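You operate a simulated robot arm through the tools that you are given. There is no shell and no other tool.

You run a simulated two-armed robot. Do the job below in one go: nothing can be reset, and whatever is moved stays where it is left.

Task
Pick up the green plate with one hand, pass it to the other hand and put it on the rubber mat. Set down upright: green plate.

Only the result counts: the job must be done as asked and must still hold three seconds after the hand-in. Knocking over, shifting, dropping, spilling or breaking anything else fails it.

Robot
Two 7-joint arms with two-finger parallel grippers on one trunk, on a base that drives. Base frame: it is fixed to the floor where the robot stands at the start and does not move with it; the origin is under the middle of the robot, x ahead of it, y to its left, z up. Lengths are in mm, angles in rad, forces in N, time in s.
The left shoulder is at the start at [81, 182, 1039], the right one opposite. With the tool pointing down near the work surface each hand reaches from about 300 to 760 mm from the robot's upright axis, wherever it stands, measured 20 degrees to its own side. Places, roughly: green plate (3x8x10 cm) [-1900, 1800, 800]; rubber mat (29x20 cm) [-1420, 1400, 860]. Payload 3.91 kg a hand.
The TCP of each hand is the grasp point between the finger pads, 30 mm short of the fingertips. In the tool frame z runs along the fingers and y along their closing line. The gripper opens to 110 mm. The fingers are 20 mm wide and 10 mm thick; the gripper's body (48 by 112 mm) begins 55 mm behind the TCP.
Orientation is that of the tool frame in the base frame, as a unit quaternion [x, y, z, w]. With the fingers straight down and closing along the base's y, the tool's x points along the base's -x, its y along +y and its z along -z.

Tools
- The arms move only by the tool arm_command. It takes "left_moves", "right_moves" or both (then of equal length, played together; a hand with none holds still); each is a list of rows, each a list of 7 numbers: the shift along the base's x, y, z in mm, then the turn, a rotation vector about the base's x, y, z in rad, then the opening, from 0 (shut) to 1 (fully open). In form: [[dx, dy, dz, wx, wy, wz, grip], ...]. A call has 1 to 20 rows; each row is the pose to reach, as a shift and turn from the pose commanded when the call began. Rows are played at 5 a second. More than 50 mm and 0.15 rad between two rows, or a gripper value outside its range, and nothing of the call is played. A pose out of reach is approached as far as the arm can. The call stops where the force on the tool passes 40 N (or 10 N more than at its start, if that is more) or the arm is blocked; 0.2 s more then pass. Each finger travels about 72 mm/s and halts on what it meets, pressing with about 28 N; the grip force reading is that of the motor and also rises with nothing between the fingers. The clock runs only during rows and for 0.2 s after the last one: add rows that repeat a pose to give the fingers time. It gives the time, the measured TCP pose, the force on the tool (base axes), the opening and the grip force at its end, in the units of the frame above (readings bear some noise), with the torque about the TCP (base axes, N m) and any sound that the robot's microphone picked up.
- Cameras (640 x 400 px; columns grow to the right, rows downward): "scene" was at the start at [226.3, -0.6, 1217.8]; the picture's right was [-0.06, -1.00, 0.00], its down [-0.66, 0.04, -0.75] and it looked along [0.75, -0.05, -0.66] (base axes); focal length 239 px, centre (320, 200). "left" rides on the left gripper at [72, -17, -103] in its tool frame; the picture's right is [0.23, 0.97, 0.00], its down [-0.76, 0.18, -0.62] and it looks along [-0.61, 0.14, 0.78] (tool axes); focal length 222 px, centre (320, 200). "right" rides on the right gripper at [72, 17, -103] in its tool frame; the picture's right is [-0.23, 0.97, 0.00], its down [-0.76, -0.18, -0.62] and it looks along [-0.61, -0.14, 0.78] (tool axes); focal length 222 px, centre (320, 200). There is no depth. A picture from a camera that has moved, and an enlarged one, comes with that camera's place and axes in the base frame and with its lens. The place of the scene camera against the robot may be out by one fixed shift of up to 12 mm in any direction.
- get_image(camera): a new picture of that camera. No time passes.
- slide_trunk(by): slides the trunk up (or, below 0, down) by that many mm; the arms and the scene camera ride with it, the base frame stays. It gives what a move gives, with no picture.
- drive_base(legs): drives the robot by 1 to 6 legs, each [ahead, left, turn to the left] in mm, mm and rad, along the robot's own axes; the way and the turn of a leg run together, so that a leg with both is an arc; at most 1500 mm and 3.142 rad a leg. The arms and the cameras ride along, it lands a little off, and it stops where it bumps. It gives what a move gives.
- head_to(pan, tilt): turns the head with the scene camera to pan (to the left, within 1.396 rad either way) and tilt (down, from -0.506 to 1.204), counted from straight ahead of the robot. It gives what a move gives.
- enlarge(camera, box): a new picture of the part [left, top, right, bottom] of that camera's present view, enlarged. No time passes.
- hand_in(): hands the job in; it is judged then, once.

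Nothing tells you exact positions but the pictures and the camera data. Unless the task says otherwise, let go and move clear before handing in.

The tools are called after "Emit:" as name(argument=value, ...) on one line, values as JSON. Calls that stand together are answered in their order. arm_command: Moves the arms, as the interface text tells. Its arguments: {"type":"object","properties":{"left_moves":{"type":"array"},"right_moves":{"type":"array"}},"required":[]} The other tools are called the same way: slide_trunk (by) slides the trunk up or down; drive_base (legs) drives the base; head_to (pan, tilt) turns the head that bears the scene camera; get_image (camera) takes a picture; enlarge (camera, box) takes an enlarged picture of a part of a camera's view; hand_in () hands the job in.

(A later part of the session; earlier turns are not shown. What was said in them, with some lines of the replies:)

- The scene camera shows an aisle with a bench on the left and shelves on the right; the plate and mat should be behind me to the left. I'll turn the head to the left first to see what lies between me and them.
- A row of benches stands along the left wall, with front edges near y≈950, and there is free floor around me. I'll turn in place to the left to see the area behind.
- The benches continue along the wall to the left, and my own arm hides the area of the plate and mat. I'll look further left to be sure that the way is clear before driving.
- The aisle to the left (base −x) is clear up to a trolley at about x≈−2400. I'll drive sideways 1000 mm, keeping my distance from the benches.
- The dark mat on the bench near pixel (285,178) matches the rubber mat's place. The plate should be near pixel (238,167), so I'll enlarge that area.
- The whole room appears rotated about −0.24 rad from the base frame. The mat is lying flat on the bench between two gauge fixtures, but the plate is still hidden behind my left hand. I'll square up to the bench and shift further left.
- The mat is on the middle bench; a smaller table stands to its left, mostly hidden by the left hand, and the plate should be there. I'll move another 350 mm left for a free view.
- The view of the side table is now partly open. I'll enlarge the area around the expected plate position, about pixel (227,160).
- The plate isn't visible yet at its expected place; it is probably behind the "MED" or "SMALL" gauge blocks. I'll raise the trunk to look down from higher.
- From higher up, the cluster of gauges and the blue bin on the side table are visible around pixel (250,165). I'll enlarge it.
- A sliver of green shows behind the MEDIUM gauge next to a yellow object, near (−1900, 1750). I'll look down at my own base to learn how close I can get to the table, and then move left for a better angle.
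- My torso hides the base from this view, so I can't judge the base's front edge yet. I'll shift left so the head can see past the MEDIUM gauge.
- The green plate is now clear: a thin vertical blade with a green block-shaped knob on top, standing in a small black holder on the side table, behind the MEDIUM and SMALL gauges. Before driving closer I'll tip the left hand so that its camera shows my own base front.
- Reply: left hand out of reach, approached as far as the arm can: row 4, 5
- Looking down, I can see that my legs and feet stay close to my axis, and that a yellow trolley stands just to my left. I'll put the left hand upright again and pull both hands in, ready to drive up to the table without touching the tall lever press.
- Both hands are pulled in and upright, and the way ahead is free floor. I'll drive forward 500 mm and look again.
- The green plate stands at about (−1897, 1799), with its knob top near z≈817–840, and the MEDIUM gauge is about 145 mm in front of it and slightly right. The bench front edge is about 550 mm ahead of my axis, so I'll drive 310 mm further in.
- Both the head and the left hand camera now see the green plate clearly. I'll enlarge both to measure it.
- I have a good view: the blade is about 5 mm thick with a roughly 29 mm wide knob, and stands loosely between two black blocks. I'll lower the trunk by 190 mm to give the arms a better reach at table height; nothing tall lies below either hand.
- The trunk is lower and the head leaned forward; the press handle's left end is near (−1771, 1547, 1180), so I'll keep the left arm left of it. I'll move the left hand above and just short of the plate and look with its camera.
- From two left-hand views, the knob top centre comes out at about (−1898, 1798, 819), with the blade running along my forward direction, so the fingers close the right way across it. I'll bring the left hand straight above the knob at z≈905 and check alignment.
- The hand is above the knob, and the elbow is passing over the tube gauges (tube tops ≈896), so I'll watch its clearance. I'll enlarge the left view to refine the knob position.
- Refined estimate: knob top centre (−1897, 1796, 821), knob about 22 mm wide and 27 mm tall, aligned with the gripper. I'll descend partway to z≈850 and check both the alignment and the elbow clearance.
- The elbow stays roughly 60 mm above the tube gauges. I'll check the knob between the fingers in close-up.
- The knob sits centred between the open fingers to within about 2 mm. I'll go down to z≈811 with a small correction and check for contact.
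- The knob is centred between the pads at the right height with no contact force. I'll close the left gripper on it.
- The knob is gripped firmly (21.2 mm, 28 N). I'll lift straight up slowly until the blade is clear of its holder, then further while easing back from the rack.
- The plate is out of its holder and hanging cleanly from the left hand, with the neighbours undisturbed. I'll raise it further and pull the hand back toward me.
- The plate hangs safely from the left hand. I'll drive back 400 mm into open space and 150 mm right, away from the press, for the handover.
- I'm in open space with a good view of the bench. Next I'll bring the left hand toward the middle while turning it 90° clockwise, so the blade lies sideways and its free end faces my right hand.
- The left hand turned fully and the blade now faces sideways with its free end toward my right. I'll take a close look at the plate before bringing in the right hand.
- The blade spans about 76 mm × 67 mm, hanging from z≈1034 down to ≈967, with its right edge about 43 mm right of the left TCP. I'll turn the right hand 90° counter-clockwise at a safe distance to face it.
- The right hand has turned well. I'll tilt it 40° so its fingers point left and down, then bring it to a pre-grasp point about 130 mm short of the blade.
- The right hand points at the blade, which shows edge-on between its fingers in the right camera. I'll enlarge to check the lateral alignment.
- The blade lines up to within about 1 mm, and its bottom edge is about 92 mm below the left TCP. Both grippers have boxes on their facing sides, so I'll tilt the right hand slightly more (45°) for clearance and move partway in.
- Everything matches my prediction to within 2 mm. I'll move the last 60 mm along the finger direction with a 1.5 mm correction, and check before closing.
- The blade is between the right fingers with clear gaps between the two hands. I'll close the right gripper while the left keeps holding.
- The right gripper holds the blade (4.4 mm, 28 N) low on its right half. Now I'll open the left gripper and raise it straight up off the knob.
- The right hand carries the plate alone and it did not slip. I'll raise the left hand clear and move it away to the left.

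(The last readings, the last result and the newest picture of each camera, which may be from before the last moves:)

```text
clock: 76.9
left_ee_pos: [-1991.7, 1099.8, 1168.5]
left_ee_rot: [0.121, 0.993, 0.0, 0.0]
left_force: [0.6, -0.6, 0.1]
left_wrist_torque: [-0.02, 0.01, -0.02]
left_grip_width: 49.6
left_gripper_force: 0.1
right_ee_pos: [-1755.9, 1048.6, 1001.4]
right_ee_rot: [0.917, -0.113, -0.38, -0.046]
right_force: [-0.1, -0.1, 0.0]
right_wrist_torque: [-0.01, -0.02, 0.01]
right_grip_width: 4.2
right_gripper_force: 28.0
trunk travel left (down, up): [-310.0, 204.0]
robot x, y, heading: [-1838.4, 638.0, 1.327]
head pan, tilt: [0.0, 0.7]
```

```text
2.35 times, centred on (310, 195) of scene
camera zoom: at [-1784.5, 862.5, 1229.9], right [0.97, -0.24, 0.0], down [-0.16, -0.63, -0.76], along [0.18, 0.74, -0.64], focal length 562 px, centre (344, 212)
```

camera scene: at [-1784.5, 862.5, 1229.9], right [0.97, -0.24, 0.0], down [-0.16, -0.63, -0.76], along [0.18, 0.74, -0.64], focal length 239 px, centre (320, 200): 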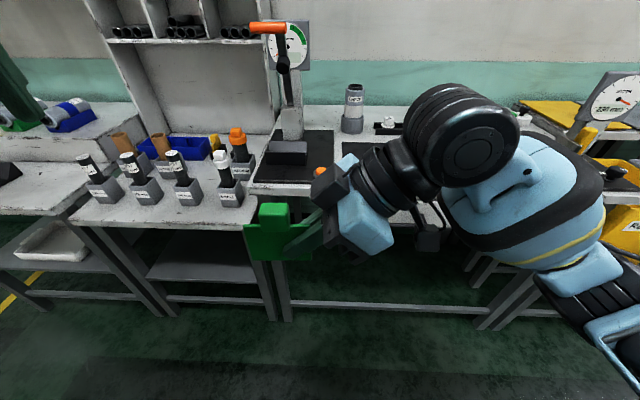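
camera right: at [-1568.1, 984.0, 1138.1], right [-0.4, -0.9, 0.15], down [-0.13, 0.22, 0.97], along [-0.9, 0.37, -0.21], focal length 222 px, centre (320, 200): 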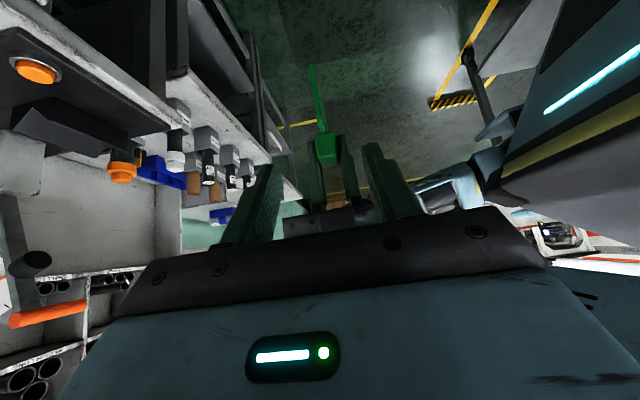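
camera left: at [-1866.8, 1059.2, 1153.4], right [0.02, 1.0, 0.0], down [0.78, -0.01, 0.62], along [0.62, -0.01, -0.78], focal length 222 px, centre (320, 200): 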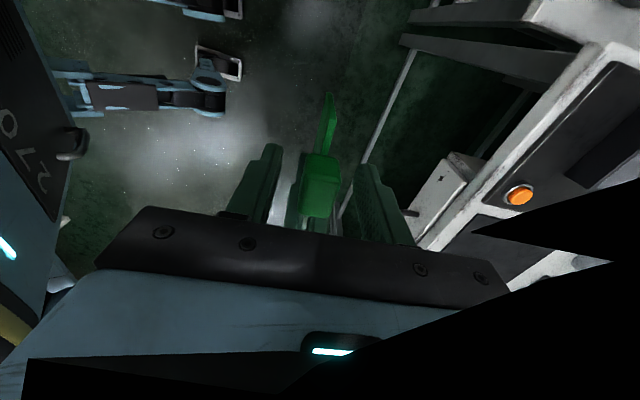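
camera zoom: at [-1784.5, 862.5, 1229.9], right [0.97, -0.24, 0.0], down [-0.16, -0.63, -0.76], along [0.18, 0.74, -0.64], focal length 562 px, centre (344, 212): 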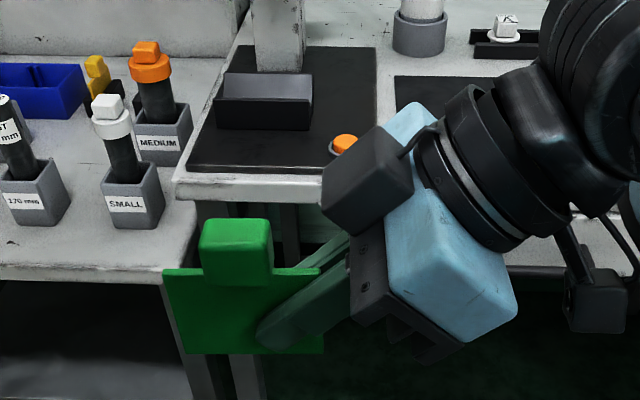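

The blade hangs vertical in the right hand and the left hand is well clear. I'll swing the right hand out to the right while turning it back 90°, so that it points forward and down toward the bench.

Emit:
arm_command(right_moves=[[19, 2, 4, 0, 0, -0.131, 0], [39, 4, 8, 0, 0, -0.262, 0], [58, 6, 12, 0, 0, -0.393, 0], [77, 8, 17, 0, 0, -0.524, 0], [97, 10, 21, 0, 0, -0.655, 0], [116, 12, 25, 0, 0, -0.785, 0], [135, 15, 29, 0, 0, -0.916, 0], [155, 17, 33, 0, 0, -1.047, 0], [174, 19, 37, 0, 0, -1.178, 0], [193, 21, 42, 0, 0, -1.309, 0], [213, 23, 46, 0, 0, -1.44, 0], [232, 25, 50, 0, 0, -1.571, 0], [232, 25, 50, 0, 0, -1.571, 0]])

Emit:
get_image(camera="scene")

Emit:
get_image(camera="right")

```text
clock: 79.7
left_ee_pos: [-1991.6, 1098.9, 1169.5]
left_ee_rot: [0.122, 0.993, 0.0, 0.0]
left_force: [-0.3, 0.5, 0.7]
left_wrist_torque: [-0.02, 0.0, -0.02]
left_grip_width: 49.5
left_gripper_force: 0.1
right_ee_pos: [-1524.1, 1074.1, 1052.2]
right_ee_rot: [-0.568, 0.729, 0.236, 0.302]
right_force: [0.1, 0.0, -0.9]
right_wrist_torque: [-0.04, 0.02, -0.01]
right_grip_width: 4.4
right_gripper_force: 27.8
trunk travel left (down, up): [-310.0, 204.0]
robot x, y, heading: [-1838.3, 637.3, 1.322]
head pan, tilt: [0.0, 0.7]
```

```text
taken
camera scene: at [-1785.3, 862.4, 1229.9], right [0.97, -0.24, 0.0], down [-0.16, -0.63, -0.76], along [0.19, 0.74, -0.64], focal length 239 px, centre (320, 200)
```

scene: 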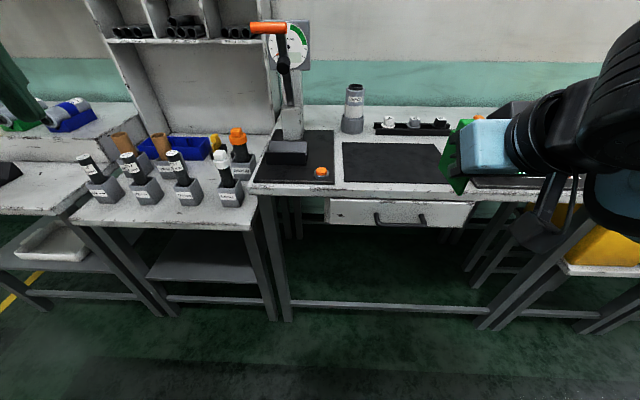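

```text
taken
camera right: at [-1570.9, 956.6, 1072.6], right [-0.9, 0.39, 0.16], down [0.2, 0.05, 0.98], along [0.38, 0.92, -0.12], focal length 222 px, centre (320, 200)
```

right: 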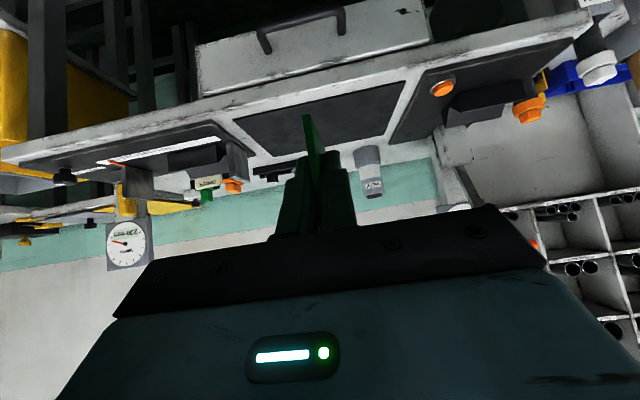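

The right hand now points forward-down with the plate, and its camera sees the mat (upside down). I'll enlarge to locate the mat's corners accurately.

Emit:
enlarge(camera="right", box=[200, 60, 460, 220])

Emit:
enlarge(camera="scene", box=[240, 70, 500, 240])

```text
2.46 times, centred on (330, 140) of right
camera zoom: at [-1570.9, 956.6, 1072.6], right [-0.9, 0.39, 0.16], down [0.2, 0.05, 0.98], along [0.38, 0.92, -0.12], focal length 547 px, centre (295, 348)
```

zoom: 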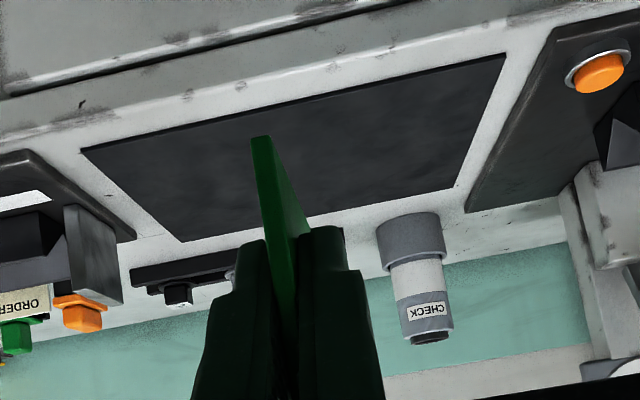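

```text
2.35 times, centred on (370, 155) of scene
camera zoom: at [-1785.3, 862.4, 1229.9], right [0.97, -0.24, 0.0], down [-0.16, -0.63, -0.76], along [0.19, 0.74, -0.64], focal length 562 px, centre (202, 306)
```

zoom: 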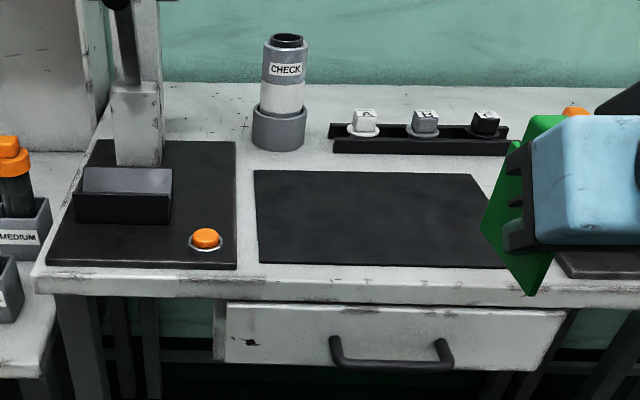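

The mat centre comes out at about (−1430, 1388), with its surface near z≈868. I'll draw the left hand back a little, then drive forward 270 mm with the plate held high above the bench.

Emit:
arm_command(left_moves=[[-8, -33, 0, 0, 0, 0, 0.45], [-16, -66, 0, 0, 0, 0, 0.45], [-24, -97, 0, 0, 0, 0, 0.45], [-24, -97, 0, 0, 0, 0, 0.45]])

Emit:
drive_base(legs=[[270, -10, 0]])

Emit:
get_image(camera="scene")

Emit:
get_image(camera="right")

```text
clock: 80.7
left_ee_pos: [-2010.8, 1000.5, 1166.2]
left_ee_rot: [0.122, 0.993, 0.0, 0.001]
left_force: [-0.4, 0.0, -1.4]
left_wrist_torque: [0.02, 0.04, 0.01]
left_grip_width: 49.6
left_gripper_force: 0.0
left hand out of reach, approached as far as the arm can: row 3, 4
right_ee_pos: [-1524.5, 1074.0, 1051.5]
right_ee_rot: [-0.568, 0.729, 0.236, 0.302]
right_force: [-0.1, 0.0, 0.1]
right_wrist_torque: [-0.05, 0.0, 0.0]
right_grip_width: 4.4
right_gripper_force: 28.2
trunk travel left (down, up): [-310.0, 204.0]
robot x, y, heading: [-1837.8, 638.7, 1.326]
head pan, tilt: [0.0, 0.7]
```

```text
clock: 82.6
left_ee_pos: [-1935.4, 1257.7, 1166.7]
left_ee_rot: [0.121, 0.993, 0.0, 0.001]
left_force: [0.7, 1.1, 0.4]
left_wrist_torque: [0.01, 0.02, 0.01]
left_grip_width: 49.6
left_gripper_force: 0.0
right_ee_pos: [-1448.9, 1331.7, 1052.4]
right_ee_rot: [-0.569, 0.728, 0.236, 0.301]
right_force: [-0.5, 0.5, -0.1]
right_wrist_torque: [-0.05, 0.04, -0.02]
right_grip_width: 4.4
right_gripper_force: 28.5
trunk travel left (down, up): [-310.0, 204.0]
robot x, y, heading: [-1764.0, 894.1, 1.323]
head pan, tilt: [0.0, 0.7]
```

```text
taken
camera scene: at [-1710.6, 1119.8, 1229.9], right [0.97, -0.24, 0.0], down [-0.16, -0.63, -0.76], along [0.19, 0.74, -0.64], focal length 239 px, centre (320, 200)
```

scene: 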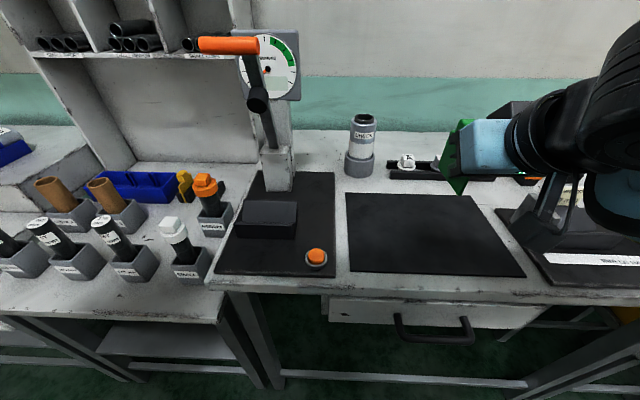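

```text
taken
camera right: at [-1496.3, 1213.9, 1072.5], right [-0.91, 0.39, 0.16], down [0.2, 0.05, 0.98], along [0.38, 0.92, -0.12], focal length 222 px, centre (320, 200)
```

right: 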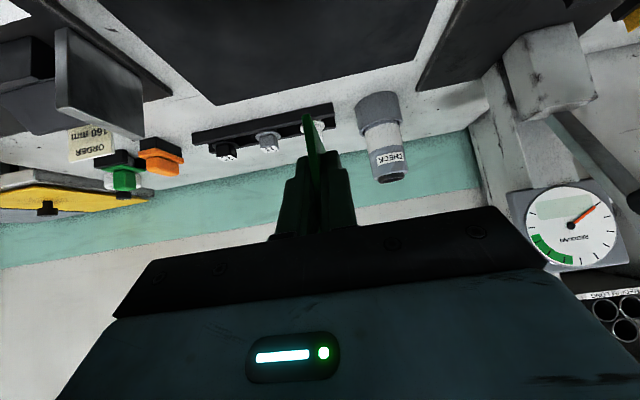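

I'm in position: the mat centre is about (−1428, 1394), and the plate hangs just short of it. I'll move it over the centre and lower to about 30 mm above the mat.

Emit:
arm_command(right_moves=[[6, 14, -20, 0, 0, 0, 0], [12, 27, -45, 0, 0, 0, 0], [12, 27, -75, 0, 0, 0, 0], [12, 27, -102, 0, 0, 0, 0], [12, 27, -102, 0, 0, 0, 0]])

Emit:
head_to(pan=-0.45, tilt=0.75)

Emit:
get_image(camera="scene")

Emit:
get_image(camera="right")

```text
clock: 83.8
left_ee_pos: [-1937.8, 1258.0, 1167.1]
left_ee_rot: [0.122, 0.993, 0.001, 0.001]
left_force: [0.3, 0.6, -0.6]
left_wrist_torque: [0.01, -0.04, -0.01]
left_grip_width: 49.8
left_gripper_force: 0.0
right_ee_pos: [-1436.9, 1358.1, 949.0]
right_ee_rot: [-0.568, 0.729, 0.235, 0.301]
right_force: [0.0, 0.3, -0.9]
right_wrist_torque: [0.03, 0.0, 0.0]
right_grip_width: 4.5
right_gripper_force: 28.1
trunk travel left (down, up): [-310.0, 204.0]
robot x, y, heading: [-1760.7, 894.2, 1.325]
head pan, tilt: [0.0, 0.7]
```

```text
clock: 84.7
left_ee_pos: [-1936.1, 1257.6, 1166.9]
left_ee_rot: [0.123, 0.992, 0.0, 0.001]
left_force: [0.6, 0.1, -0.6]
left_wrist_torque: [0.01, 0.01, 0.0]
left_grip_width: 49.5
left_gripper_force: 0.1
right_ee_pos: [-1436.7, 1356.7, 948.7]
right_ee_rot: [-0.569, 0.728, 0.236, 0.301]
right_force: [-0.1, 1.2, -1.2]
right_wrist_torque: [0.01, 0.01, -0.01]
right_grip_width: 4.4
right_gripper_force: 27.9
trunk travel left (down, up): [-310.0, 204.0]
robot x, y, heading: [-1763.0, 894.7, 1.326]
head pan, tilt: [-0.45, 0.75]
```

```text
taken
camera scene: at [-1678.3, 1100.6, 1225.7], right [0.77, -0.64, 0.0], down [-0.44, -0.52, -0.73], along [0.47, 0.56, -0.68], focal length 239 px, centre (320, 200)
```

scene: 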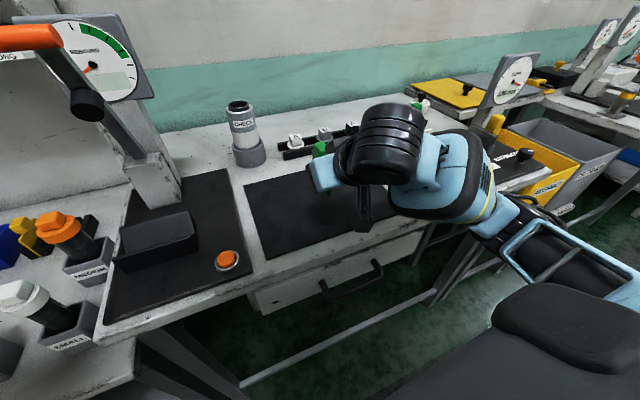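

```text
taken
camera right: at [-1484.1, 1240.2, 970.0], right [-0.91, 0.39, 0.16], down [0.2, 0.05, 0.98], along [0.38, 0.92, -0.12], focal length 222 px, centre (320, 200)
```

right: 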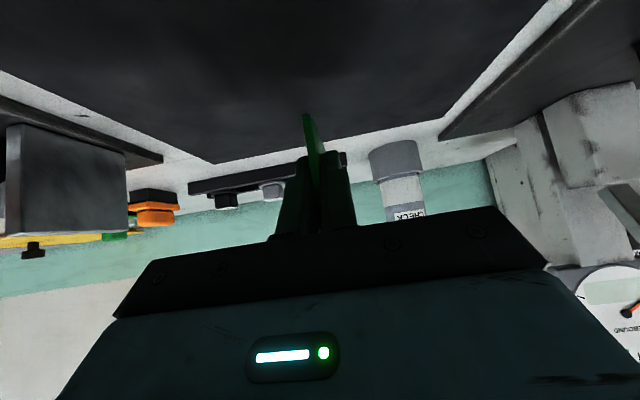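

The plate is over the mat, but my wrist hides it from the head. I'll turn the left hand in place so that its camera looks across at the plate from the side.

Emit:
arm_command(left_moves=[[0, 0, 0, 0, 0, 0.15, 0.45], [0, 0, 0, 0, 0, 0.3, 0.45], [0, 0, 0, 0, 0, 0.45, 0.45], [0, 0, 0, 0, 0, 0.45, 0.45]])

Emit:
arm_command(left_moves=[[0, 0, 0, 0.0307, -0.1468, 0, 0.45], [0, 0, 0, 0.0614, -0.2936, 0, 0.45], [0, 0, 0, 0.0921, -0.4405, 0, 0.45], [0, 0, 0, 0.1228, -0.5873, 0, 0.45], [0, 0, 0, 0.1228, -0.5873, 0, 0.45]])

Emit:
get_image(camera="left")

```text
clock: 85.7
left_ee_pos: [-1936.5, 1259.3, 1165.6]
left_ee_rot: [-0.105, 0.995, 0.0, 0.001]
left_force: [0.6, 0.3, -0.3]
left_wrist_torque: [-0.03, -0.01, -0.02]
left_grip_width: 49.4
left_gripper_force: 0.2
right_ee_pos: [-1438.0, 1356.8, 949.0]
right_ee_rot: [-0.568, 0.729, 0.236, 0.301]
right_force: [0.6, 0.1, -0.8]
right_wrist_torque: [0.0, -0.01, 0.03]
right_grip_width: 4.5
right_gripper_force: 27.8
trunk travel left (down, up): [-310.0, 204.0]
robot x, y, heading: [-1761.4, 896.7, 1.326]
head pan, tilt: [-0.45, 0.75]
```

```text
clock: 86.9
left_ee_pos: [-1935.8, 1257.9, 1166.0]
left_ee_rot: [-0.097, 0.95, 0.031, 0.295]
left_force: [0.0, 1.3, 0.6]
left_wrist_torque: [0.0, 0.01, -0.02]
left_grip_width: 49.4
left_gripper_force: 0.1
right_ee_pos: [-1437.9, 1357.7, 948.8]
right_ee_rot: [-0.568, 0.729, 0.235, 0.302]
right_force: [0.4, -0.2, -0.2]
right_wrist_torque: [-0.02, 0.01, 0.0]
right_grip_width: 4.1
right_gripper_force: 28.0
trunk travel left (down, up): [-310.0, 204.0]
robot x, y, heading: [-1764.2, 892.1, 1.328]
head pan, tilt: [-0.45, 0.75]
```

```text
taken
camera left: at [-2049.5, 1217.3, 1210.2], right [-0.38, 0.92, -0.13], down [0.23, 0.23, 0.95], along [0.89, 0.33, -0.3], focal length 222 px, centre (320, 200)
```

left: 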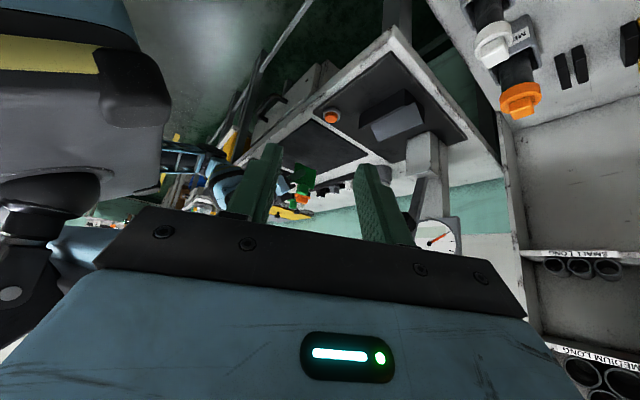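

The plate is visible in the left camera (upside down) near pixel (300,175). I'll enlarge it.

Emit:
enlarge(camera="left", box=[265, 120, 365, 215])

```text
4.21 times, centred on (315, 168) of left
camera zoom: at [-2049.5, 1217.3, 1210.2], right [-0.38, 0.92, -0.13], down [0.23, 0.23, 0.95], along [0.89, 0.33, -0.3], focal length 935 px, centre (341, 337)
```

zoom: 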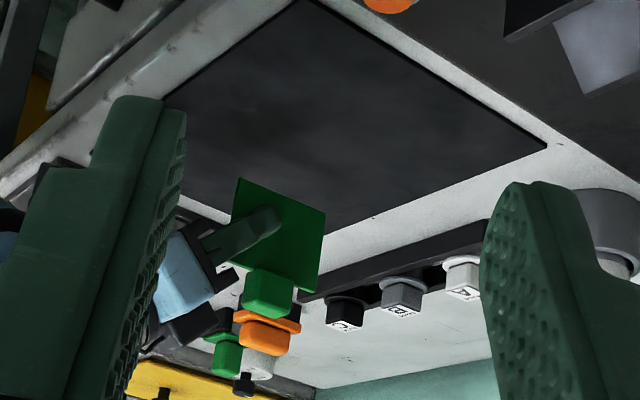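

From the side view, the blade's bottom edge is level at z≈907 and the mat surface computes to z≈865, so about 41 mm remain. I'll lower 30 mm and look again.

Emit:
arm_command(right_moves=[[0, 0, -10, 0, 0, 0, 0], [0, 0, -20, 0, 0, 0, 0], [0, 0, -30, 0, 0, 0, 0], [0, 0, -30, 0, 0, 0, 0]])

Emit:
enlarge(camera="left", box=[265, 120, 365, 215])

Emit:
enlarge(camera="right", box=[240, 60, 400, 220])

```text
clock: 87.9
left_ee_pos: [-1936.0, 1257.5, 1165.7]
left_ee_rot: [-0.098, 0.95, 0.031, 0.295]
left_force: [-0.4, 0.5, -0.3]
left_wrist_torque: [0.0, -0.02, -0.03]
left_grip_width: 49.4
left_gripper_force: 0.0
right_ee_pos: [-1436.8, 1357.9, 920.6]
right_ee_rot: [-0.568, 0.728, 0.236, 0.302]
right_force: [-0.2, 0.9, -0.3]
right_wrist_torque: [0.02, 0.0, -0.03]
right_grip_width: 4.3
right_gripper_force: 27.8
trunk travel left (down, up): [-310.0, 204.0]
robot x, y, heading: [-1763.9, 897.0, 1.33]
head pan, tilt: [-0.45, 0.75]
```

```text
4.21 times, centred on (315, 168) of left
camera zoom: at [-2049.8, 1217.4, 1210.3], right [-0.38, 0.92, -0.13], down [0.23, 0.23, 0.95], along [0.89, 0.33, -0.3], focal length 935 px, centre (341, 337)
```

zoom: 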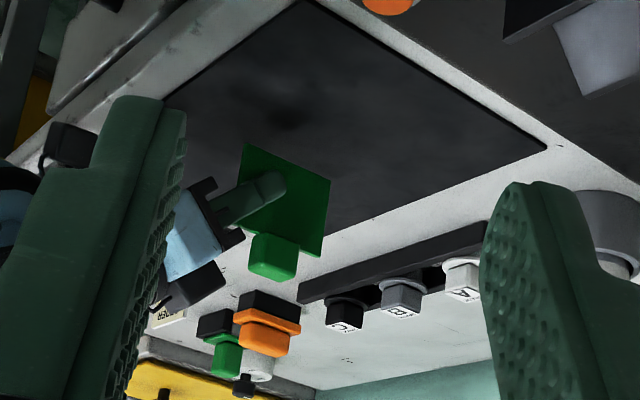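

```text
2.50 times, centred on (320, 140) of right
camera zoom: at [-1484.1, 1240.2, 940.5], right [-0.91, 0.39, 0.16], down [0.2, 0.05, 0.98], along [0.38, 0.92, -0.12], focal length 555 px, centre (320, 350)
```

zoom: 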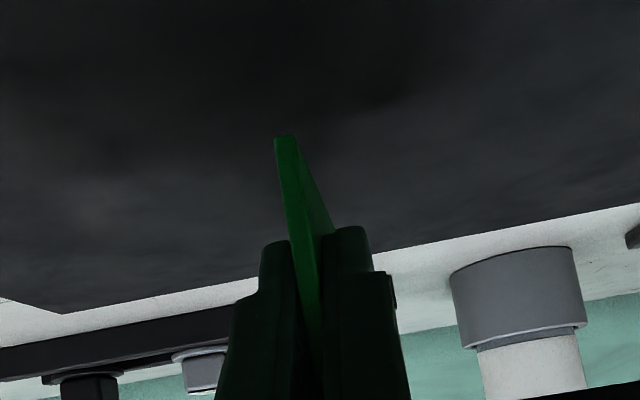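

The plate is about 11 mm above the middle of the mat and still level. I'll lower it in small steps and watch the force for contact.

Emit:
arm_command(right_moves=[[0, 0, -3, 0, 0, 0, 0], [0, 0, -6, 0, 0, 0, 0], [0, 0, -8, 0, 0, 0, 0], [0, 0, -8, 0, 0, 0, 0]])

Emit:
enlarge(camera="left", box=[285, 130, 345, 190])

```text
clock: 88.9
left_ee_pos: [-1936.6, 1258.7, 1165.5]
left_ee_rot: [-0.099, 0.95, 0.031, 0.295]
left_force: [-1.2, 0.4, 0.2]
left_wrist_torque: [0.01, -0.06, 0.0]
left_grip_width: 49.3
left_gripper_force: 0.1
right_ee_pos: [-1438.1, 1357.5, 912.9]
right_ee_rot: [-0.568, 0.729, 0.235, 0.301]
right_force: [0.8, 0.0, -0.5]
right_wrist_torque: [-0.01, 0.0, -0.03]
right_grip_width: 4.3
right_gripper_force: 27.8
trunk travel left (down, up): [-310.0, 204.0]
robot x, y, heading: [-1762.7, 893.4, 1.329]
head pan, tilt: [-0.45, 0.75]
```

```text
6.67 times, centred on (315, 160) of left
camera zoom: at [-2049.8, 1217.4, 1210.3], right [-0.38, 0.92, -0.13], down [0.23, 0.23, 0.95], along [0.89, 0.33, -0.3], focal length 1481 px, centre (353, 467)
```

zoom: 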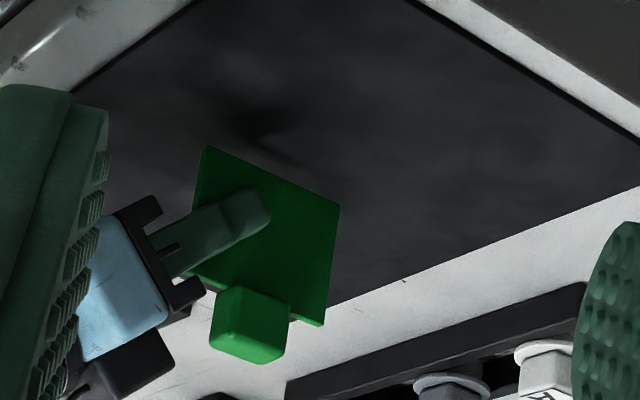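

No contact yet; the plate's soft shadow is closing in below it. I'll continue in 2 mm steps.

Emit:
arm_command(right_moves=[[0, 0, -1.5, 0, 0, 0, 0], [0, 0, -3, 0, 0, 0, 0], [0, 0, -3, 0, 0, 0, 0]])

Emit:
arm_command(right_moves=[[0, 0, -1, 0, 0, 0, 0], [0, 0, -1, 0, 0, 0, 0]])

Emit:
enlarge(camera="left", box=[285, 130, 345, 190])

```text
clock: 89.7
left_ee_pos: [-1935.7, 1258.2, 1165.8]
left_ee_rot: [-0.099, 0.95, 0.032, 0.295]
left_force: [-0.9, -0.6, -0.7]
left_wrist_torque: [-0.01, 0.0, 0.02]
left_grip_width: 49.6
left_gripper_force: 0.0
right_ee_pos: [-1438.3, 1358.9, 909.0]
right_ee_rot: [-0.569, 0.728, 0.236, 0.301]
right_force: [-0.7, -0.6, -0.6]
right_wrist_torque: [-0.03, 0.0, 0.0]
right_grip_width: 4.4
right_gripper_force: 28.2
trunk travel left (down, up): [-310.0, 204.0]
robot x, y, heading: [-1762.7, 892.6, 1.325]
head pan, tilt: [-0.45, 0.75]
```

```text
clock: 90.3
left_ee_pos: [-1936.3, 1258.8, 1166.5]
left_ee_rot: [-0.098, 0.95, 0.031, 0.295]
left_force: [0.7, 0.0, 0.8]
left_wrist_torque: [0.0, 0.02, 0.01]
left_grip_width: 49.6
left_gripper_force: 0.0
right_ee_pos: [-1437.4, 1357.3, 908.2]
right_ee_rot: [-0.568, 0.728, 0.236, 0.302]
right_force: [0.3, 0.4, -0.2]
right_wrist_torque: [-0.01, 0.01, 0.0]
right_grip_width: 4.4
right_gripper_force: 28.0
trunk travel left (down, up): [-310.0, 204.0]
robot x, y, heading: [-1760.3, 893.8, 1.327]
head pan, tilt: [-0.45, 0.75]
```

```text
6.67 times, centred on (315, 160) of left
camera zoom: at [-2049.8, 1217.4, 1210.3], right [-0.38, 0.92, -0.13], down [0.23, 0.23, 0.95], along [0.89, 0.33, -0.3], focal length 1481 px, centre (353, 467)
```

zoom: 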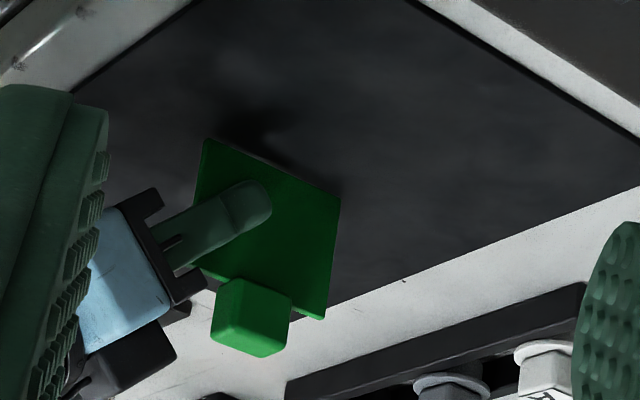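

Still no force at TCP z≈908, but the shadow now almost meets the bottom edge. I'll continue 1 mm at a time.

Emit:
arm_command(right_moves=[[0, 0, -1, 0, 0, 0, 0], [0, 0, -1, 0, 0, 0, 0]])

Emit:
arm_command(right_moves=[[0, 0, -1, 0, 0, 0, 0], [0, 0, -1, 0, 0, 0, 0]])

```text
clock: 90.9
left_ee_pos: [-1937.0, 1258.0, 1166.8]
left_ee_rot: [-0.098, 0.95, 0.031, 0.295]
left_force: [0.2, -0.2, 0.1]
left_wrist_torque: [0.03, 0.01, 0.04]
left_grip_width: 49.6
left_gripper_force: 0.0
right_ee_pos: [-1436.8, 1357.0, 906.8]
right_ee_rot: [-0.568, 0.728, 0.236, 0.302]
right_force: [0.1, 0.3, -0.4]
right_wrist_torque: [-0.01, -0.03, -0.01]
right_grip_width: 4.4
right_gripper_force: 28.0
trunk travel left (down, up): [-310.0, 204.0]
robot x, y, heading: [-1763.9, 893.0, 1.325]
head pan, tilt: [-0.45, 0.75]
```

```text
clock: 91.5
left_ee_pos: [-1937.3, 1258.6, 1166.0]
left_ee_rot: [-0.098, 0.95, 0.031, 0.295]
left_force: [0.1, -0.5, 0.3]
left_wrist_torque: [0.0, -0.04, 0.0]
left_grip_width: 49.4
left_gripper_force: 0.1
right_ee_pos: [-1437.9, 1357.5, 906.1]
right_ee_rot: [-0.568, 0.728, 0.236, 0.301]
right_force: [-0.2, -0.7, -0.4]
right_wrist_torque: [0.03, 0.02, 0.0]
right_grip_width: 4.1
right_gripper_force: 28.2
trunk travel left (down, up): [-310.0, 204.0]
robot x, y, heading: [-1765.8, 893.6, 1.33]
head pan, tilt: [-0.45, 0.75]
```

Emit:
arm_command(right_moves=[[0, 0, -1, 0, 0, 0, 0], [0, 0, -1, 0, 0, 0, 0]])

Emit:
arm_command(right_moves=[[0, 0, -1, 0, 0, 0, 0], [0, 0, -1, 0, 0, 0, 0]])

Emit:
enlarge(camera="left", box=[295, 135, 335, 175])

```text
clock: 92.1
left_ee_pos: [-1938.2, 1257.8, 1166.7]
left_ee_rot: [-0.098, 0.95, 0.031, 0.296]
left_force: [-0.6, -0.4, 0.6]
left_wrist_torque: [0.04, 0.0, -0.03]
left_grip_width: 49.4
left_gripper_force: 0.1
right_ee_pos: [-1438.2, 1358.7, 906.8]
right_ee_rot: [-0.568, 0.728, 0.236, 0.301]
right_force: [-0.6, 0.5, 3.7]
right_wrist_torque: [0.24, -0.07, 0.04]
right_grip_width: 4.4
right_gripper_force: 28.0
trunk travel left (down, up): [-310.0, 204.0]
robot x, y, heading: [-1764.9, 895.6, 1.331]
head pan, tilt: [-0.45, 0.75]
```

```text
clock: 92.7
left_ee_pos: [-1936.8, 1257.8, 1165.8]
left_ee_rot: [-0.098, 0.95, 0.032, 0.296]
left_force: [-0.5, -1.1, -0.5]
left_wrist_torque: [0.0, 0.02, 0.0]
left_grip_width: 49.4
left_gripper_force: 0.0
right_ee_pos: [-1438.5, 1358.4, 905.4]
right_ee_rot: [-0.568, 0.728, 0.238, 0.302]
right_force: [1.8, 1.2, 11.5]
right_wrist_torque: [0.61, -0.17, -0.02]
right_grip_width: 4.4
right_gripper_force: 27.8
trunk travel left (down, up): [-310.0, 204.0]
robot x, y, heading: [-1760.8, 896.6, 1.327]
head pan, tilt: [-0.45, 0.75]
```

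```text
10.00 times, centred on (315, 155) of left
camera zoom: at [-2050.1, 1216.8, 1210.4], right [-0.38, 0.92, -0.13], down [0.23, 0.23, 0.95], along [0.89, 0.33, -0.3], focal length 2221 px, centre (370, 650)
```

zoom: 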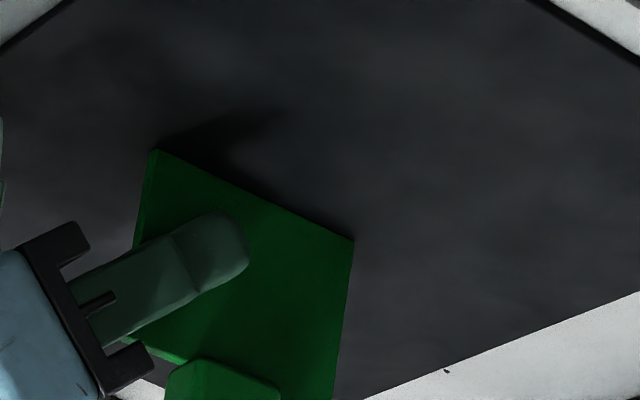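

Contact: about 11 N upward, with the pressure toward the far end of the blade, so the blade is pitched by roughly 0.7°. I'll ease up 1 mm and level the bottom edge by a tiny rotation.

Emit:
arm_command(right_moves=[[0, 0, 1, 0.0121, -0.003, 0, 0], [0, 0, 1, 0.0121, -0.003, 0, 0], [0, 0, 1, 0.0121, -0.003, 0, 0]])

Emit:
arm_command(right_moves=[[0, 0, -0.6, 0, 0, 0, 0], [0, 0, -0.6, 0, 0, 0, 0]])

```text
clock: 93.5
left_ee_pos: [-1937.2, 1257.9, 1165.7]
left_ee_rot: [-0.098, 0.95, 0.031, 0.296]
left_force: [0.2, -0.7, 0.2]
left_wrist_torque: [0.01, 0.01, -0.02]
left_grip_width: 49.4
left_gripper_force: 0.0
right_ee_pos: [-1438.2, 1358.1, 905.9]
right_ee_rot: [-0.567, 0.726, 0.241, 0.307]
right_force: [1.4, 0.6, 9.1]
right_wrist_torque: [-0.12, -0.06, 0.01]
right_grip_width: 4.2
right_gripper_force: 27.7
trunk travel left (down, up): [-310.0, 204.0]
robot x, y, heading: [-1764.2, 897.4, 1.324]
head pan, tilt: [-0.45, 0.75]
```

```text
clock: 94.1
left_ee_pos: [-1938.3, 1257.6, 1165.9]
left_ee_rot: [-0.097, 0.95, 0.031, 0.296]
left_force: [0.8, 0.1, -0.3]
left_wrist_torque: [-0.03, 0.01, 0.01]
left_grip_width: 49.3
left_gripper_force: 0.2
right_ee_pos: [-1438.1, 1357.3, 905.3]
right_ee_rot: [-0.567, 0.726, 0.24, 0.306]
right_force: [0.9, -1.0, 12.2]
right_wrist_torque: [-0.13, -0.01, 0.0]
right_grip_width: 4.2
right_gripper_force: 28.0
trunk travel left (down, up): [-310.0, 204.0]
robot x, y, heading: [-1763.5, 892.2, 1.331]
head pan, tilt: [-0.45, 0.75]
```

The pressure point has moved to the near end, so I slightly over-rotated. I'll turn back about half and ease the pressing force.

Emit:
arm_command(right_moves=[[0, 0, 0.8, -0.0065, 0.0016, 0, 0], [0, 0, 0.8, -0.0065, 0.0016, 0, 0], [0, 0, 0.8, -0.0065, 0.0016, 0, 0]])

```text
clock: 94.9
left_ee_pos: [-1936.7, 1257.7, 1166.2]
left_ee_rot: [-0.098, 0.95, 0.032, 0.296]
left_force: [-0.5, -0.1, 0.6]
left_wrist_torque: [0.01, -0.02, -0.01]
left_grip_width: 49.6
left_gripper_force: 0.1
right_ee_pos: [-1438.7, 1357.6, 904.6]
right_ee_rot: [-0.568, 0.728, 0.237, 0.303]
right_force: [0.2, 1.1, 7.3]
right_wrist_torque: [0.08, -0.01, -0.02]
right_grip_width: 4.3
right_gripper_force: 28.5
trunk travel left (down, up): [-310.0, 204.0]
robot x, y, heading: [-1765.0, 893.2, 1.329]
head pan, tilt: [-0.45, 0.75]
```

The contact is now about 7 N and nearly even, and the hand is level sideways to 0.1°. I'll ease off slightly and open the right gripper just a few millimetres to see whether the plate stands by itself.

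Emit:
arm_command(right_moves=[[0, 0, 0.4, 0, 0, 0, 0], [0, 0, 0.4, 0, 0, 0, 0.045], [0, 0, 0.4, 0, 0, 0, 0.06], [0, 0, 0.4, 0, 0, 0, 0.08], [0, 0, 0.4, 0, 0, 0, 0.1], [0, 0, 0.4, 0, 0, 0, 0.1]])

Emit:
enlarge(camera="left", box=[285, 130, 345, 190])

Emit:
enlarge(camera="right", box=[240, 60, 400, 220])

```text
clock: 96.3
left_ee_pos: [-1937.2, 1257.2, 1166.7]
left_ee_rot: [-0.099, 0.95, 0.032, 0.295]
left_force: [0.5, 0.0, 0.7]
left_wrist_torque: [0.03, 0.01, -0.05]
left_grip_width: 49.4
left_gripper_force: 0.1
right_ee_pos: [-1437.6, 1358.8, 905.4]
right_ee_rot: [-0.568, 0.727, 0.237, 0.303]
right_force: [-0.5, -0.2, -1.1]
right_wrist_torque: [0.03, -0.02, -0.01]
right_grip_width: 11.2
right_gripper_force: 0.0
trunk travel left (down, up): [-310.0, 204.0]
robot x, y, heading: [-1764.8, 893.4, 1.332]
head pan, tilt: [-0.45, 0.75]
```

```text
6.67 times, centred on (315, 160) of left
camera zoom: at [-2049.8, 1217.3, 1210.3], right [-0.38, 0.92, -0.13], down [0.23, 0.23, 0.95], along [0.89, 0.33, -0.3], focal length 1481 px, centre (353, 467)
```

zoom: 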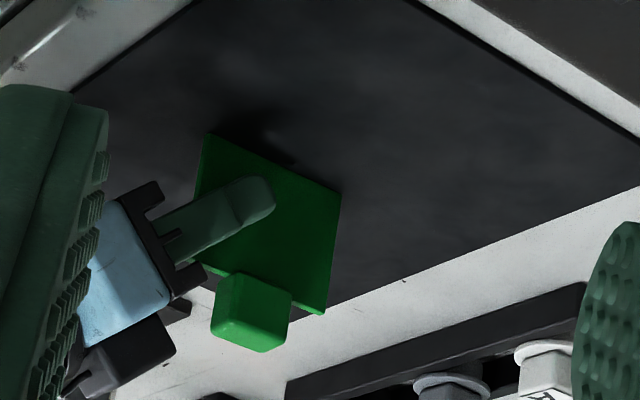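

```text
2.50 times, centred on (320, 140) of right
camera zoom: at [-1484.3, 1240.1, 925.7], right [-0.91, 0.39, 0.16], down [0.2, 0.05, 0.98], along [0.38, 0.92, -0.12], focal length 555 px, centre (320, 350)
```

zoom: 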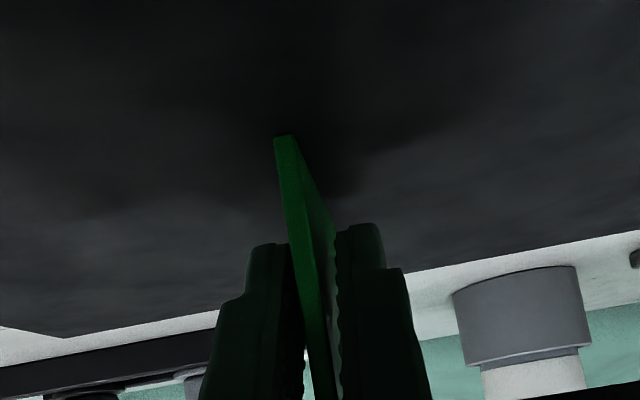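

The plate is free of gripping force and has not moved. I'll look closely to make sure it isn't leaning on a finger before opening further.

Emit:
enlarge(camera="right", box=[290, 105, 350, 185])

Emit:
enlarge(camera="scene", box=[290, 110, 400, 220])

```text
5.00 times, centred on (320, 145) of right
camera zoom: at [-1484.3, 1240.1, 925.7], right [-0.91, 0.39, 0.16], down [0.2, 0.05, 0.98], along [0.38, 0.92, -0.12], focal length 1111 px, centre (320, 475)
```

zoom: 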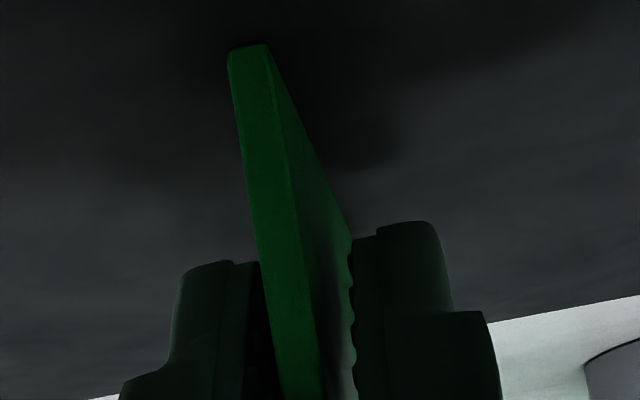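

```text
3.64 times, centred on (345, 165) of scene
camera zoom: at [-1678.3, 1100.5, 1225.7], right [0.77, -0.64, 0.0], down [-0.44, -0.52, -0.73], along [0.47, 0.56, -0.68], focal length 868 px, centre (229, 327)
```

zoom: 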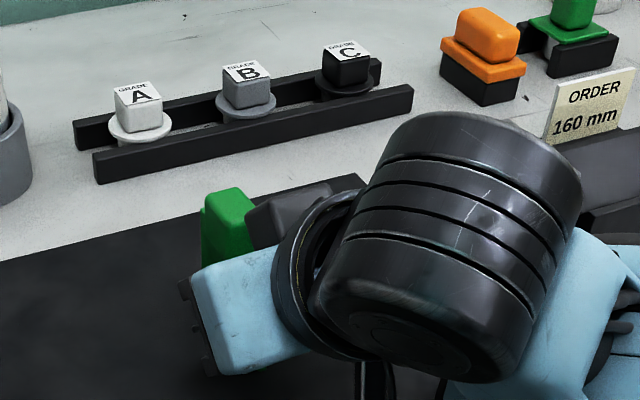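

The blade stands vertical and clear of both pads (offset under 1 mm over its height). I'll open the fingers wider while holding the hand still.

Emit:
arm_command(right_moves=[[0, 0, 0, 0, 0, 0, 0.15], [0, 0, 0, 0, 0, 0, 0.22], [0, 0, 0, 0, 0, 0, 0.3], [0, 0, 0, 0, 0, 0, 0.4], [0, 0, 0, 0, 0, 0, 0.45], [0, 0, 0, 0, 0, 0, 0.45]])

Emit:
enlarge(camera="right", box=[240, 60, 400, 220])

Emit:
enlarge(camera="left", box=[285, 130, 345, 190])

```text
clock: 97.7
left_ee_pos: [-1937.2, 1258.2, 1166.7]
left_ee_rot: [-0.098, 0.95, 0.031, 0.295]
left_force: [0.1, -0.6, 0.0]
left_wrist_torque: [0.03, 0.0, -0.03]
left_grip_width: 49.4
left_gripper_force: 0.1
right_ee_pos: [-1438.8, 1359.1, 905.6]
right_ee_rot: [-0.568, 0.727, 0.238, 0.303]
right_force: [0.5, -1.2, -0.4]
right_wrist_torque: [0.01, 0.03, 0.0]
right_grip_width: 49.4
right_gripper_force: 0.0
trunk travel left (down, up): [-310.0, 204.0]
robot x, y, heading: [-1762.9, 894.7, 1.325]
head pan, tilt: [-0.45, 0.75]
```

```text
2.50 times, centred on (320, 140) of right
camera zoom: at [-1484.3, 1240.1, 925.7], right [-0.91, 0.39, 0.16], down [0.2, 0.05, 0.98], along [0.38, 0.92, -0.12], focal length 555 px, centre (320, 350)
```

zoom: 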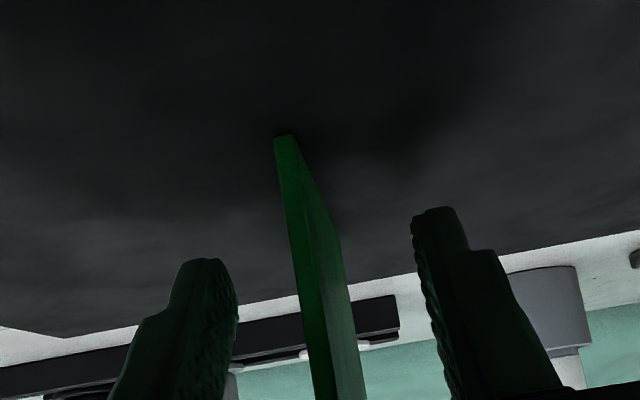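

```text
6.67 times, centred on (315, 160) of left
camera zoom: at [-2049.8, 1217.3, 1210.3], right [-0.38, 0.92, -0.13], down [0.23, 0.23, 0.95], along [0.89, 0.33, -0.3], focal length 1481 px, centre (353, 467)
```

zoom: 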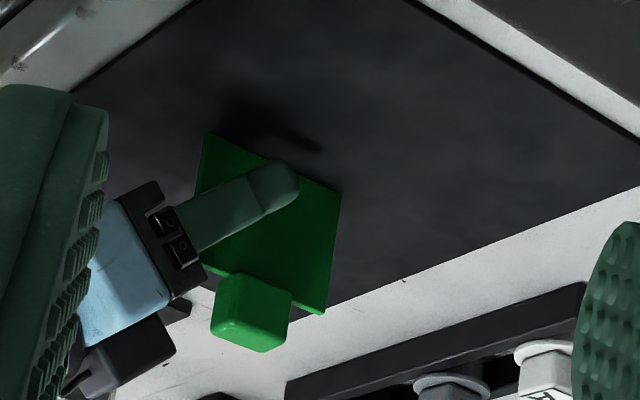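

The plate stands freely on the mat with both fingers well away. I'll withdraw the right hand slowly backward and upward in the blade's plane, then straight up.

Emit:
arm_command(right_moves=[[-1.4, -5.5, 5.7, 0, 0, 0, 0.45], [-3.4, -13.7, 14.1, 0, 0, 0, 0.45], [-6, -24, 24.7, 0, 0, 0, 0.45], [-9.4, -37.7, 38.9, 0, 0, 0, 0.45], [-13.6, -55, 56.6, 0, 0, 0, 0.45], [-16, -65, 90, 0, 0, 0, 0.45], [-16, -65, 130, 0, 0, 0, 0.45], [-16, -65, 130, 0, 0, 0, 0.45]])

Emit:
enlarge(camera="left", box=[265, 120, 365, 215])

Emit:
get_image(camera="scene")

```text
clock: 99.5
left_ee_pos: [-1936.2, 1258.0, 1166.0]
left_ee_rot: [-0.098, 0.95, 0.032, 0.294]
left_force: [-0.5, -0.3, 0.3]
left_wrist_torque: [0.01, -0.03, 0.01]
left_grip_width: 49.4
left_gripper_force: 0.0
right_ee_pos: [-1453.3, 1292.0, 1035.8]
right_ee_rot: [-0.567, 0.728, 0.237, 0.303]
right_force: [-0.6, -0.7, 0.3]
right_wrist_torque: [0.02, -0.01, -0.01]
right_grip_width: 49.7
right_gripper_force: 0.1
trunk travel left (down, up): [-310.0, 204.0]
robot x, y, heading: [-1761.5, 891.4, 1.331]
head pan, tilt: [-0.45, 0.75]
```

```text
4.21 times, centred on (315, 168) of left
camera zoom: at [-2049.5, 1217.4, 1210.3], right [-0.38, 0.92, -0.13], down [0.23, 0.23, 0.95], along [0.89, 0.33, -0.3], focal length 935 px, centre (341, 337)
```

zoom: 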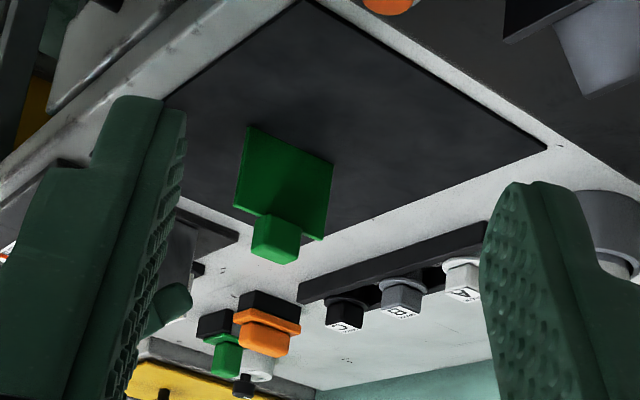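

```text
taken
camera scene: at [-1678.0, 1100.6, 1225.7], right [0.77, -0.64, 0.0], down [-0.44, -0.52, -0.73], along [0.47, 0.56, -0.68], focal length 239 px, centre (320, 200)
```

scene: 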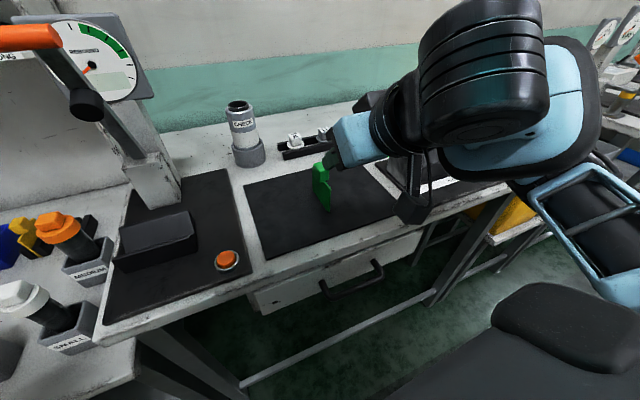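

The plate stands upright on the mat by itself. I'll move the right hand further clear and check the plate again.

Emit:
arm_command(right_moves=[[0, 0, 30, 0, 0, 0, 0.45], [10, -10, 60, 0, 0, 0, 0.45], [40, -25, 80, 0, 0, 0, 0.45], [70, -40, 90, 0, 0, 0, 0.45], [70, -40, 90, 0, 0, 0, 0.45]])

Emit:
enlarge(camera="scene", box=[230, 100, 420, 270])

Emit:
enlarge(camera="left", box=[265, 120, 365, 215])

Emit:
get_image(camera="right")

```text
clock: 100.7
left_ee_pos: [-1937.6, 1259.5, 1166.2]
left_ee_rot: [-0.099, 0.949, 0.031, 0.296]
left_force: [-0.1, 0.5, -0.8]
left_wrist_torque: [0.0, -0.05, 0.0]
left_grip_width: 49.7
left_gripper_force: 0.0
right_ee_pos: [-1384.4, 1252.0, 1126.5]
right_ee_rot: [-0.569, 0.727, 0.238, 0.303]
right_force: [-0.3, -0.5, -0.1]
right_wrist_torque: [0.01, -0.05, -0.02]
right_grip_width: 49.7
right_gripper_force: 0.1
trunk travel left (down, up): [-310.0, 204.0]
robot x, y, heading: [-1763.3, 893.0, 1.326]
head pan, tilt: [-0.45, 0.75]
```

```text
2.35 times, centred on (325, 185) of scene
camera zoom: at [-1678.7, 1100.9, 1225.7], right [0.77, -0.64, 0.0], down [-0.44, -0.52, -0.73], along [0.47, 0.56, -0.68], focal length 562 px, centre (308, 235)
```

zoom: 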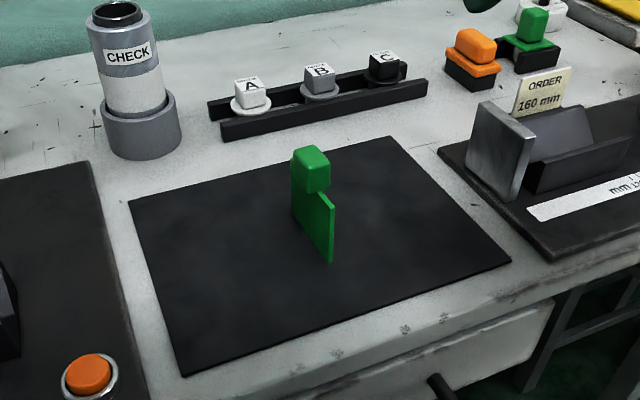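

```text
4.21 times, centred on (315, 168) of left
camera zoom: at [-2050.1, 1217.7, 1210.1], right [-0.38, 0.92, -0.13], down [0.23, 0.23, 0.95], along [0.89, 0.33, -0.3], focal length 935 px, centre (341, 337)
```

zoom: 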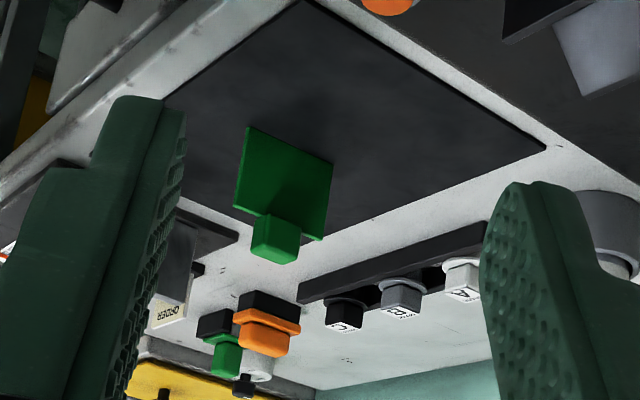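

```text
taken
camera right: at [-1430.0, 1134.8, 1146.1], right [-0.91, 0.39, 0.16], down [0.2, 0.05, 0.98], along [0.38, 0.92, -0.12], focal length 222 px, centre (320, 200)
```

right: 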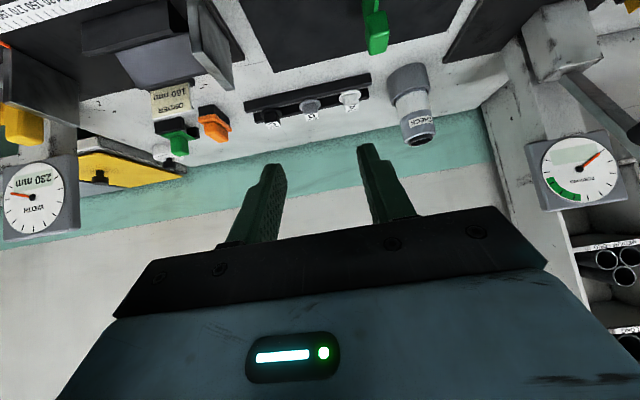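

The green plate stands upright in the middle of the mat, clear of both hands. I'll take a last look at the side table to confirm nothing else was disturbed.

Emit:
head_to(pan=0.5, tilt=0.65)

Emit:
get_image(camera="scene")

Emit:
head_to(pan=-0.35, tilt=0.7)

Emit:
get_image(camera="scene")

```text
clock: 102.0
left_ee_pos: [-1938.0, 1256.8, 1166.5]
left_ee_rot: [-0.098, 0.95, 0.031, 0.295]
left_force: [-0.8, 0.0, 0.1]
left_wrist_torque: [-0.04, 0.0, 0.03]
left_grip_width: 49.6
left_gripper_force: 0.1
right_ee_pos: [-1382.9, 1252.9, 1125.9]
right_ee_rot: [-0.567, 0.728, 0.237, 0.303]
right_force: [1.0, -0.8, -0.2]
right_wrist_torque: [-0.03, -0.02, 0.01]
right_grip_width: 49.3
right_gripper_force: 0.0
trunk travel left (down, up): [-310.0, 204.0]
robot x, y, heading: [-1762.4, 893.7, 1.322]
head pan, tilt: [0.499, 0.649]
```

```text
taken
camera scene: at [-1753.1, 1120.9, 1234.3], right [0.97, 0.25, 0.0], down [0.15, -0.59, -0.8], along [-0.2, 0.77, -0.6], focal length 239 px, centre (320, 200)
```

scene: 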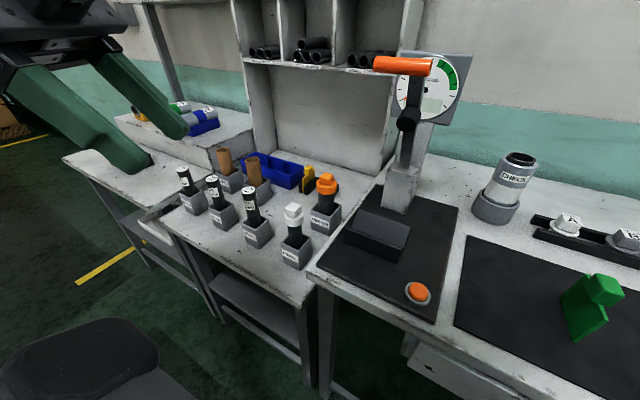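

```text
clock: 103.1
left_ee_pos: [-1937.3, 1258.0, 1166.4]
left_ee_rot: [-0.099, 0.95, 0.031, 0.295]
left_force: [-0.2, 0.2, 1.0]
left_wrist_torque: [0.0, 0.01, -0.01]
left_grip_width: 49.6
left_gripper_force: 0.0
right_ee_pos: [-1382.4, 1252.7, 1125.6]
right_ee_rot: [-0.568, 0.727, 0.238, 0.303]
right_force: [-0.4, -0.4, 0.5]
right_wrist_torque: [0.02, -0.01, 0.01]
right_grip_width: 49.4
right_gripper_force: 0.0
trunk travel left (down, up): [-310.0, 204.0]
robot x, y, heading: [-1762.1, 893.5, 1.323]
head pan, tilt: [-0.351, 0.7]
```

```text
taken
camera scene: at [-1683.8, 1107.2, 1230.0], right [0.83, -0.56, 0.0], down [-0.36, -0.53, -0.76], along [0.43, 0.63, -0.64], focal length 239 px, centre (320, 200)
```

scene: 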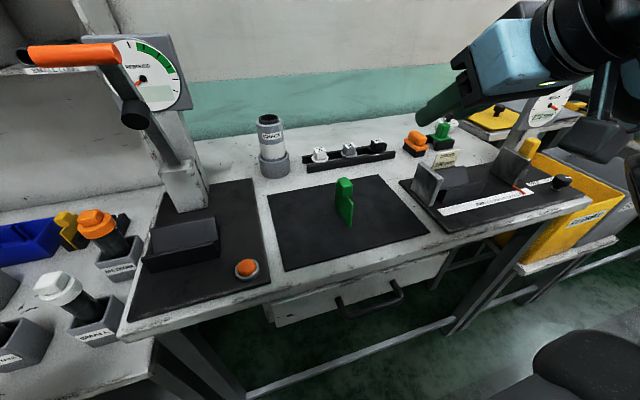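

The plate has stood upright and steady on the mat for several seconds, everything else looks undisturbed, and both hands are empty and clear. I'm handing the job in.

Emit:
hand_in()

```text
The job is handed in.
```

The green plate is standing upright in the middle of the rubber mat, and I have handed the job in. I picked it up with the left hand, passed it to the right hand in the air, and set it down with the right.

It stood on its own for about five seconds before hand-in, with both hands empty and well clear of it. In my last pictures of the side table and the bench, nothing else looked knocked over or moved.

The hand-in came back without a verdict, so I can't say how it was judged. The blade it stands on is only about 4 mm thick.
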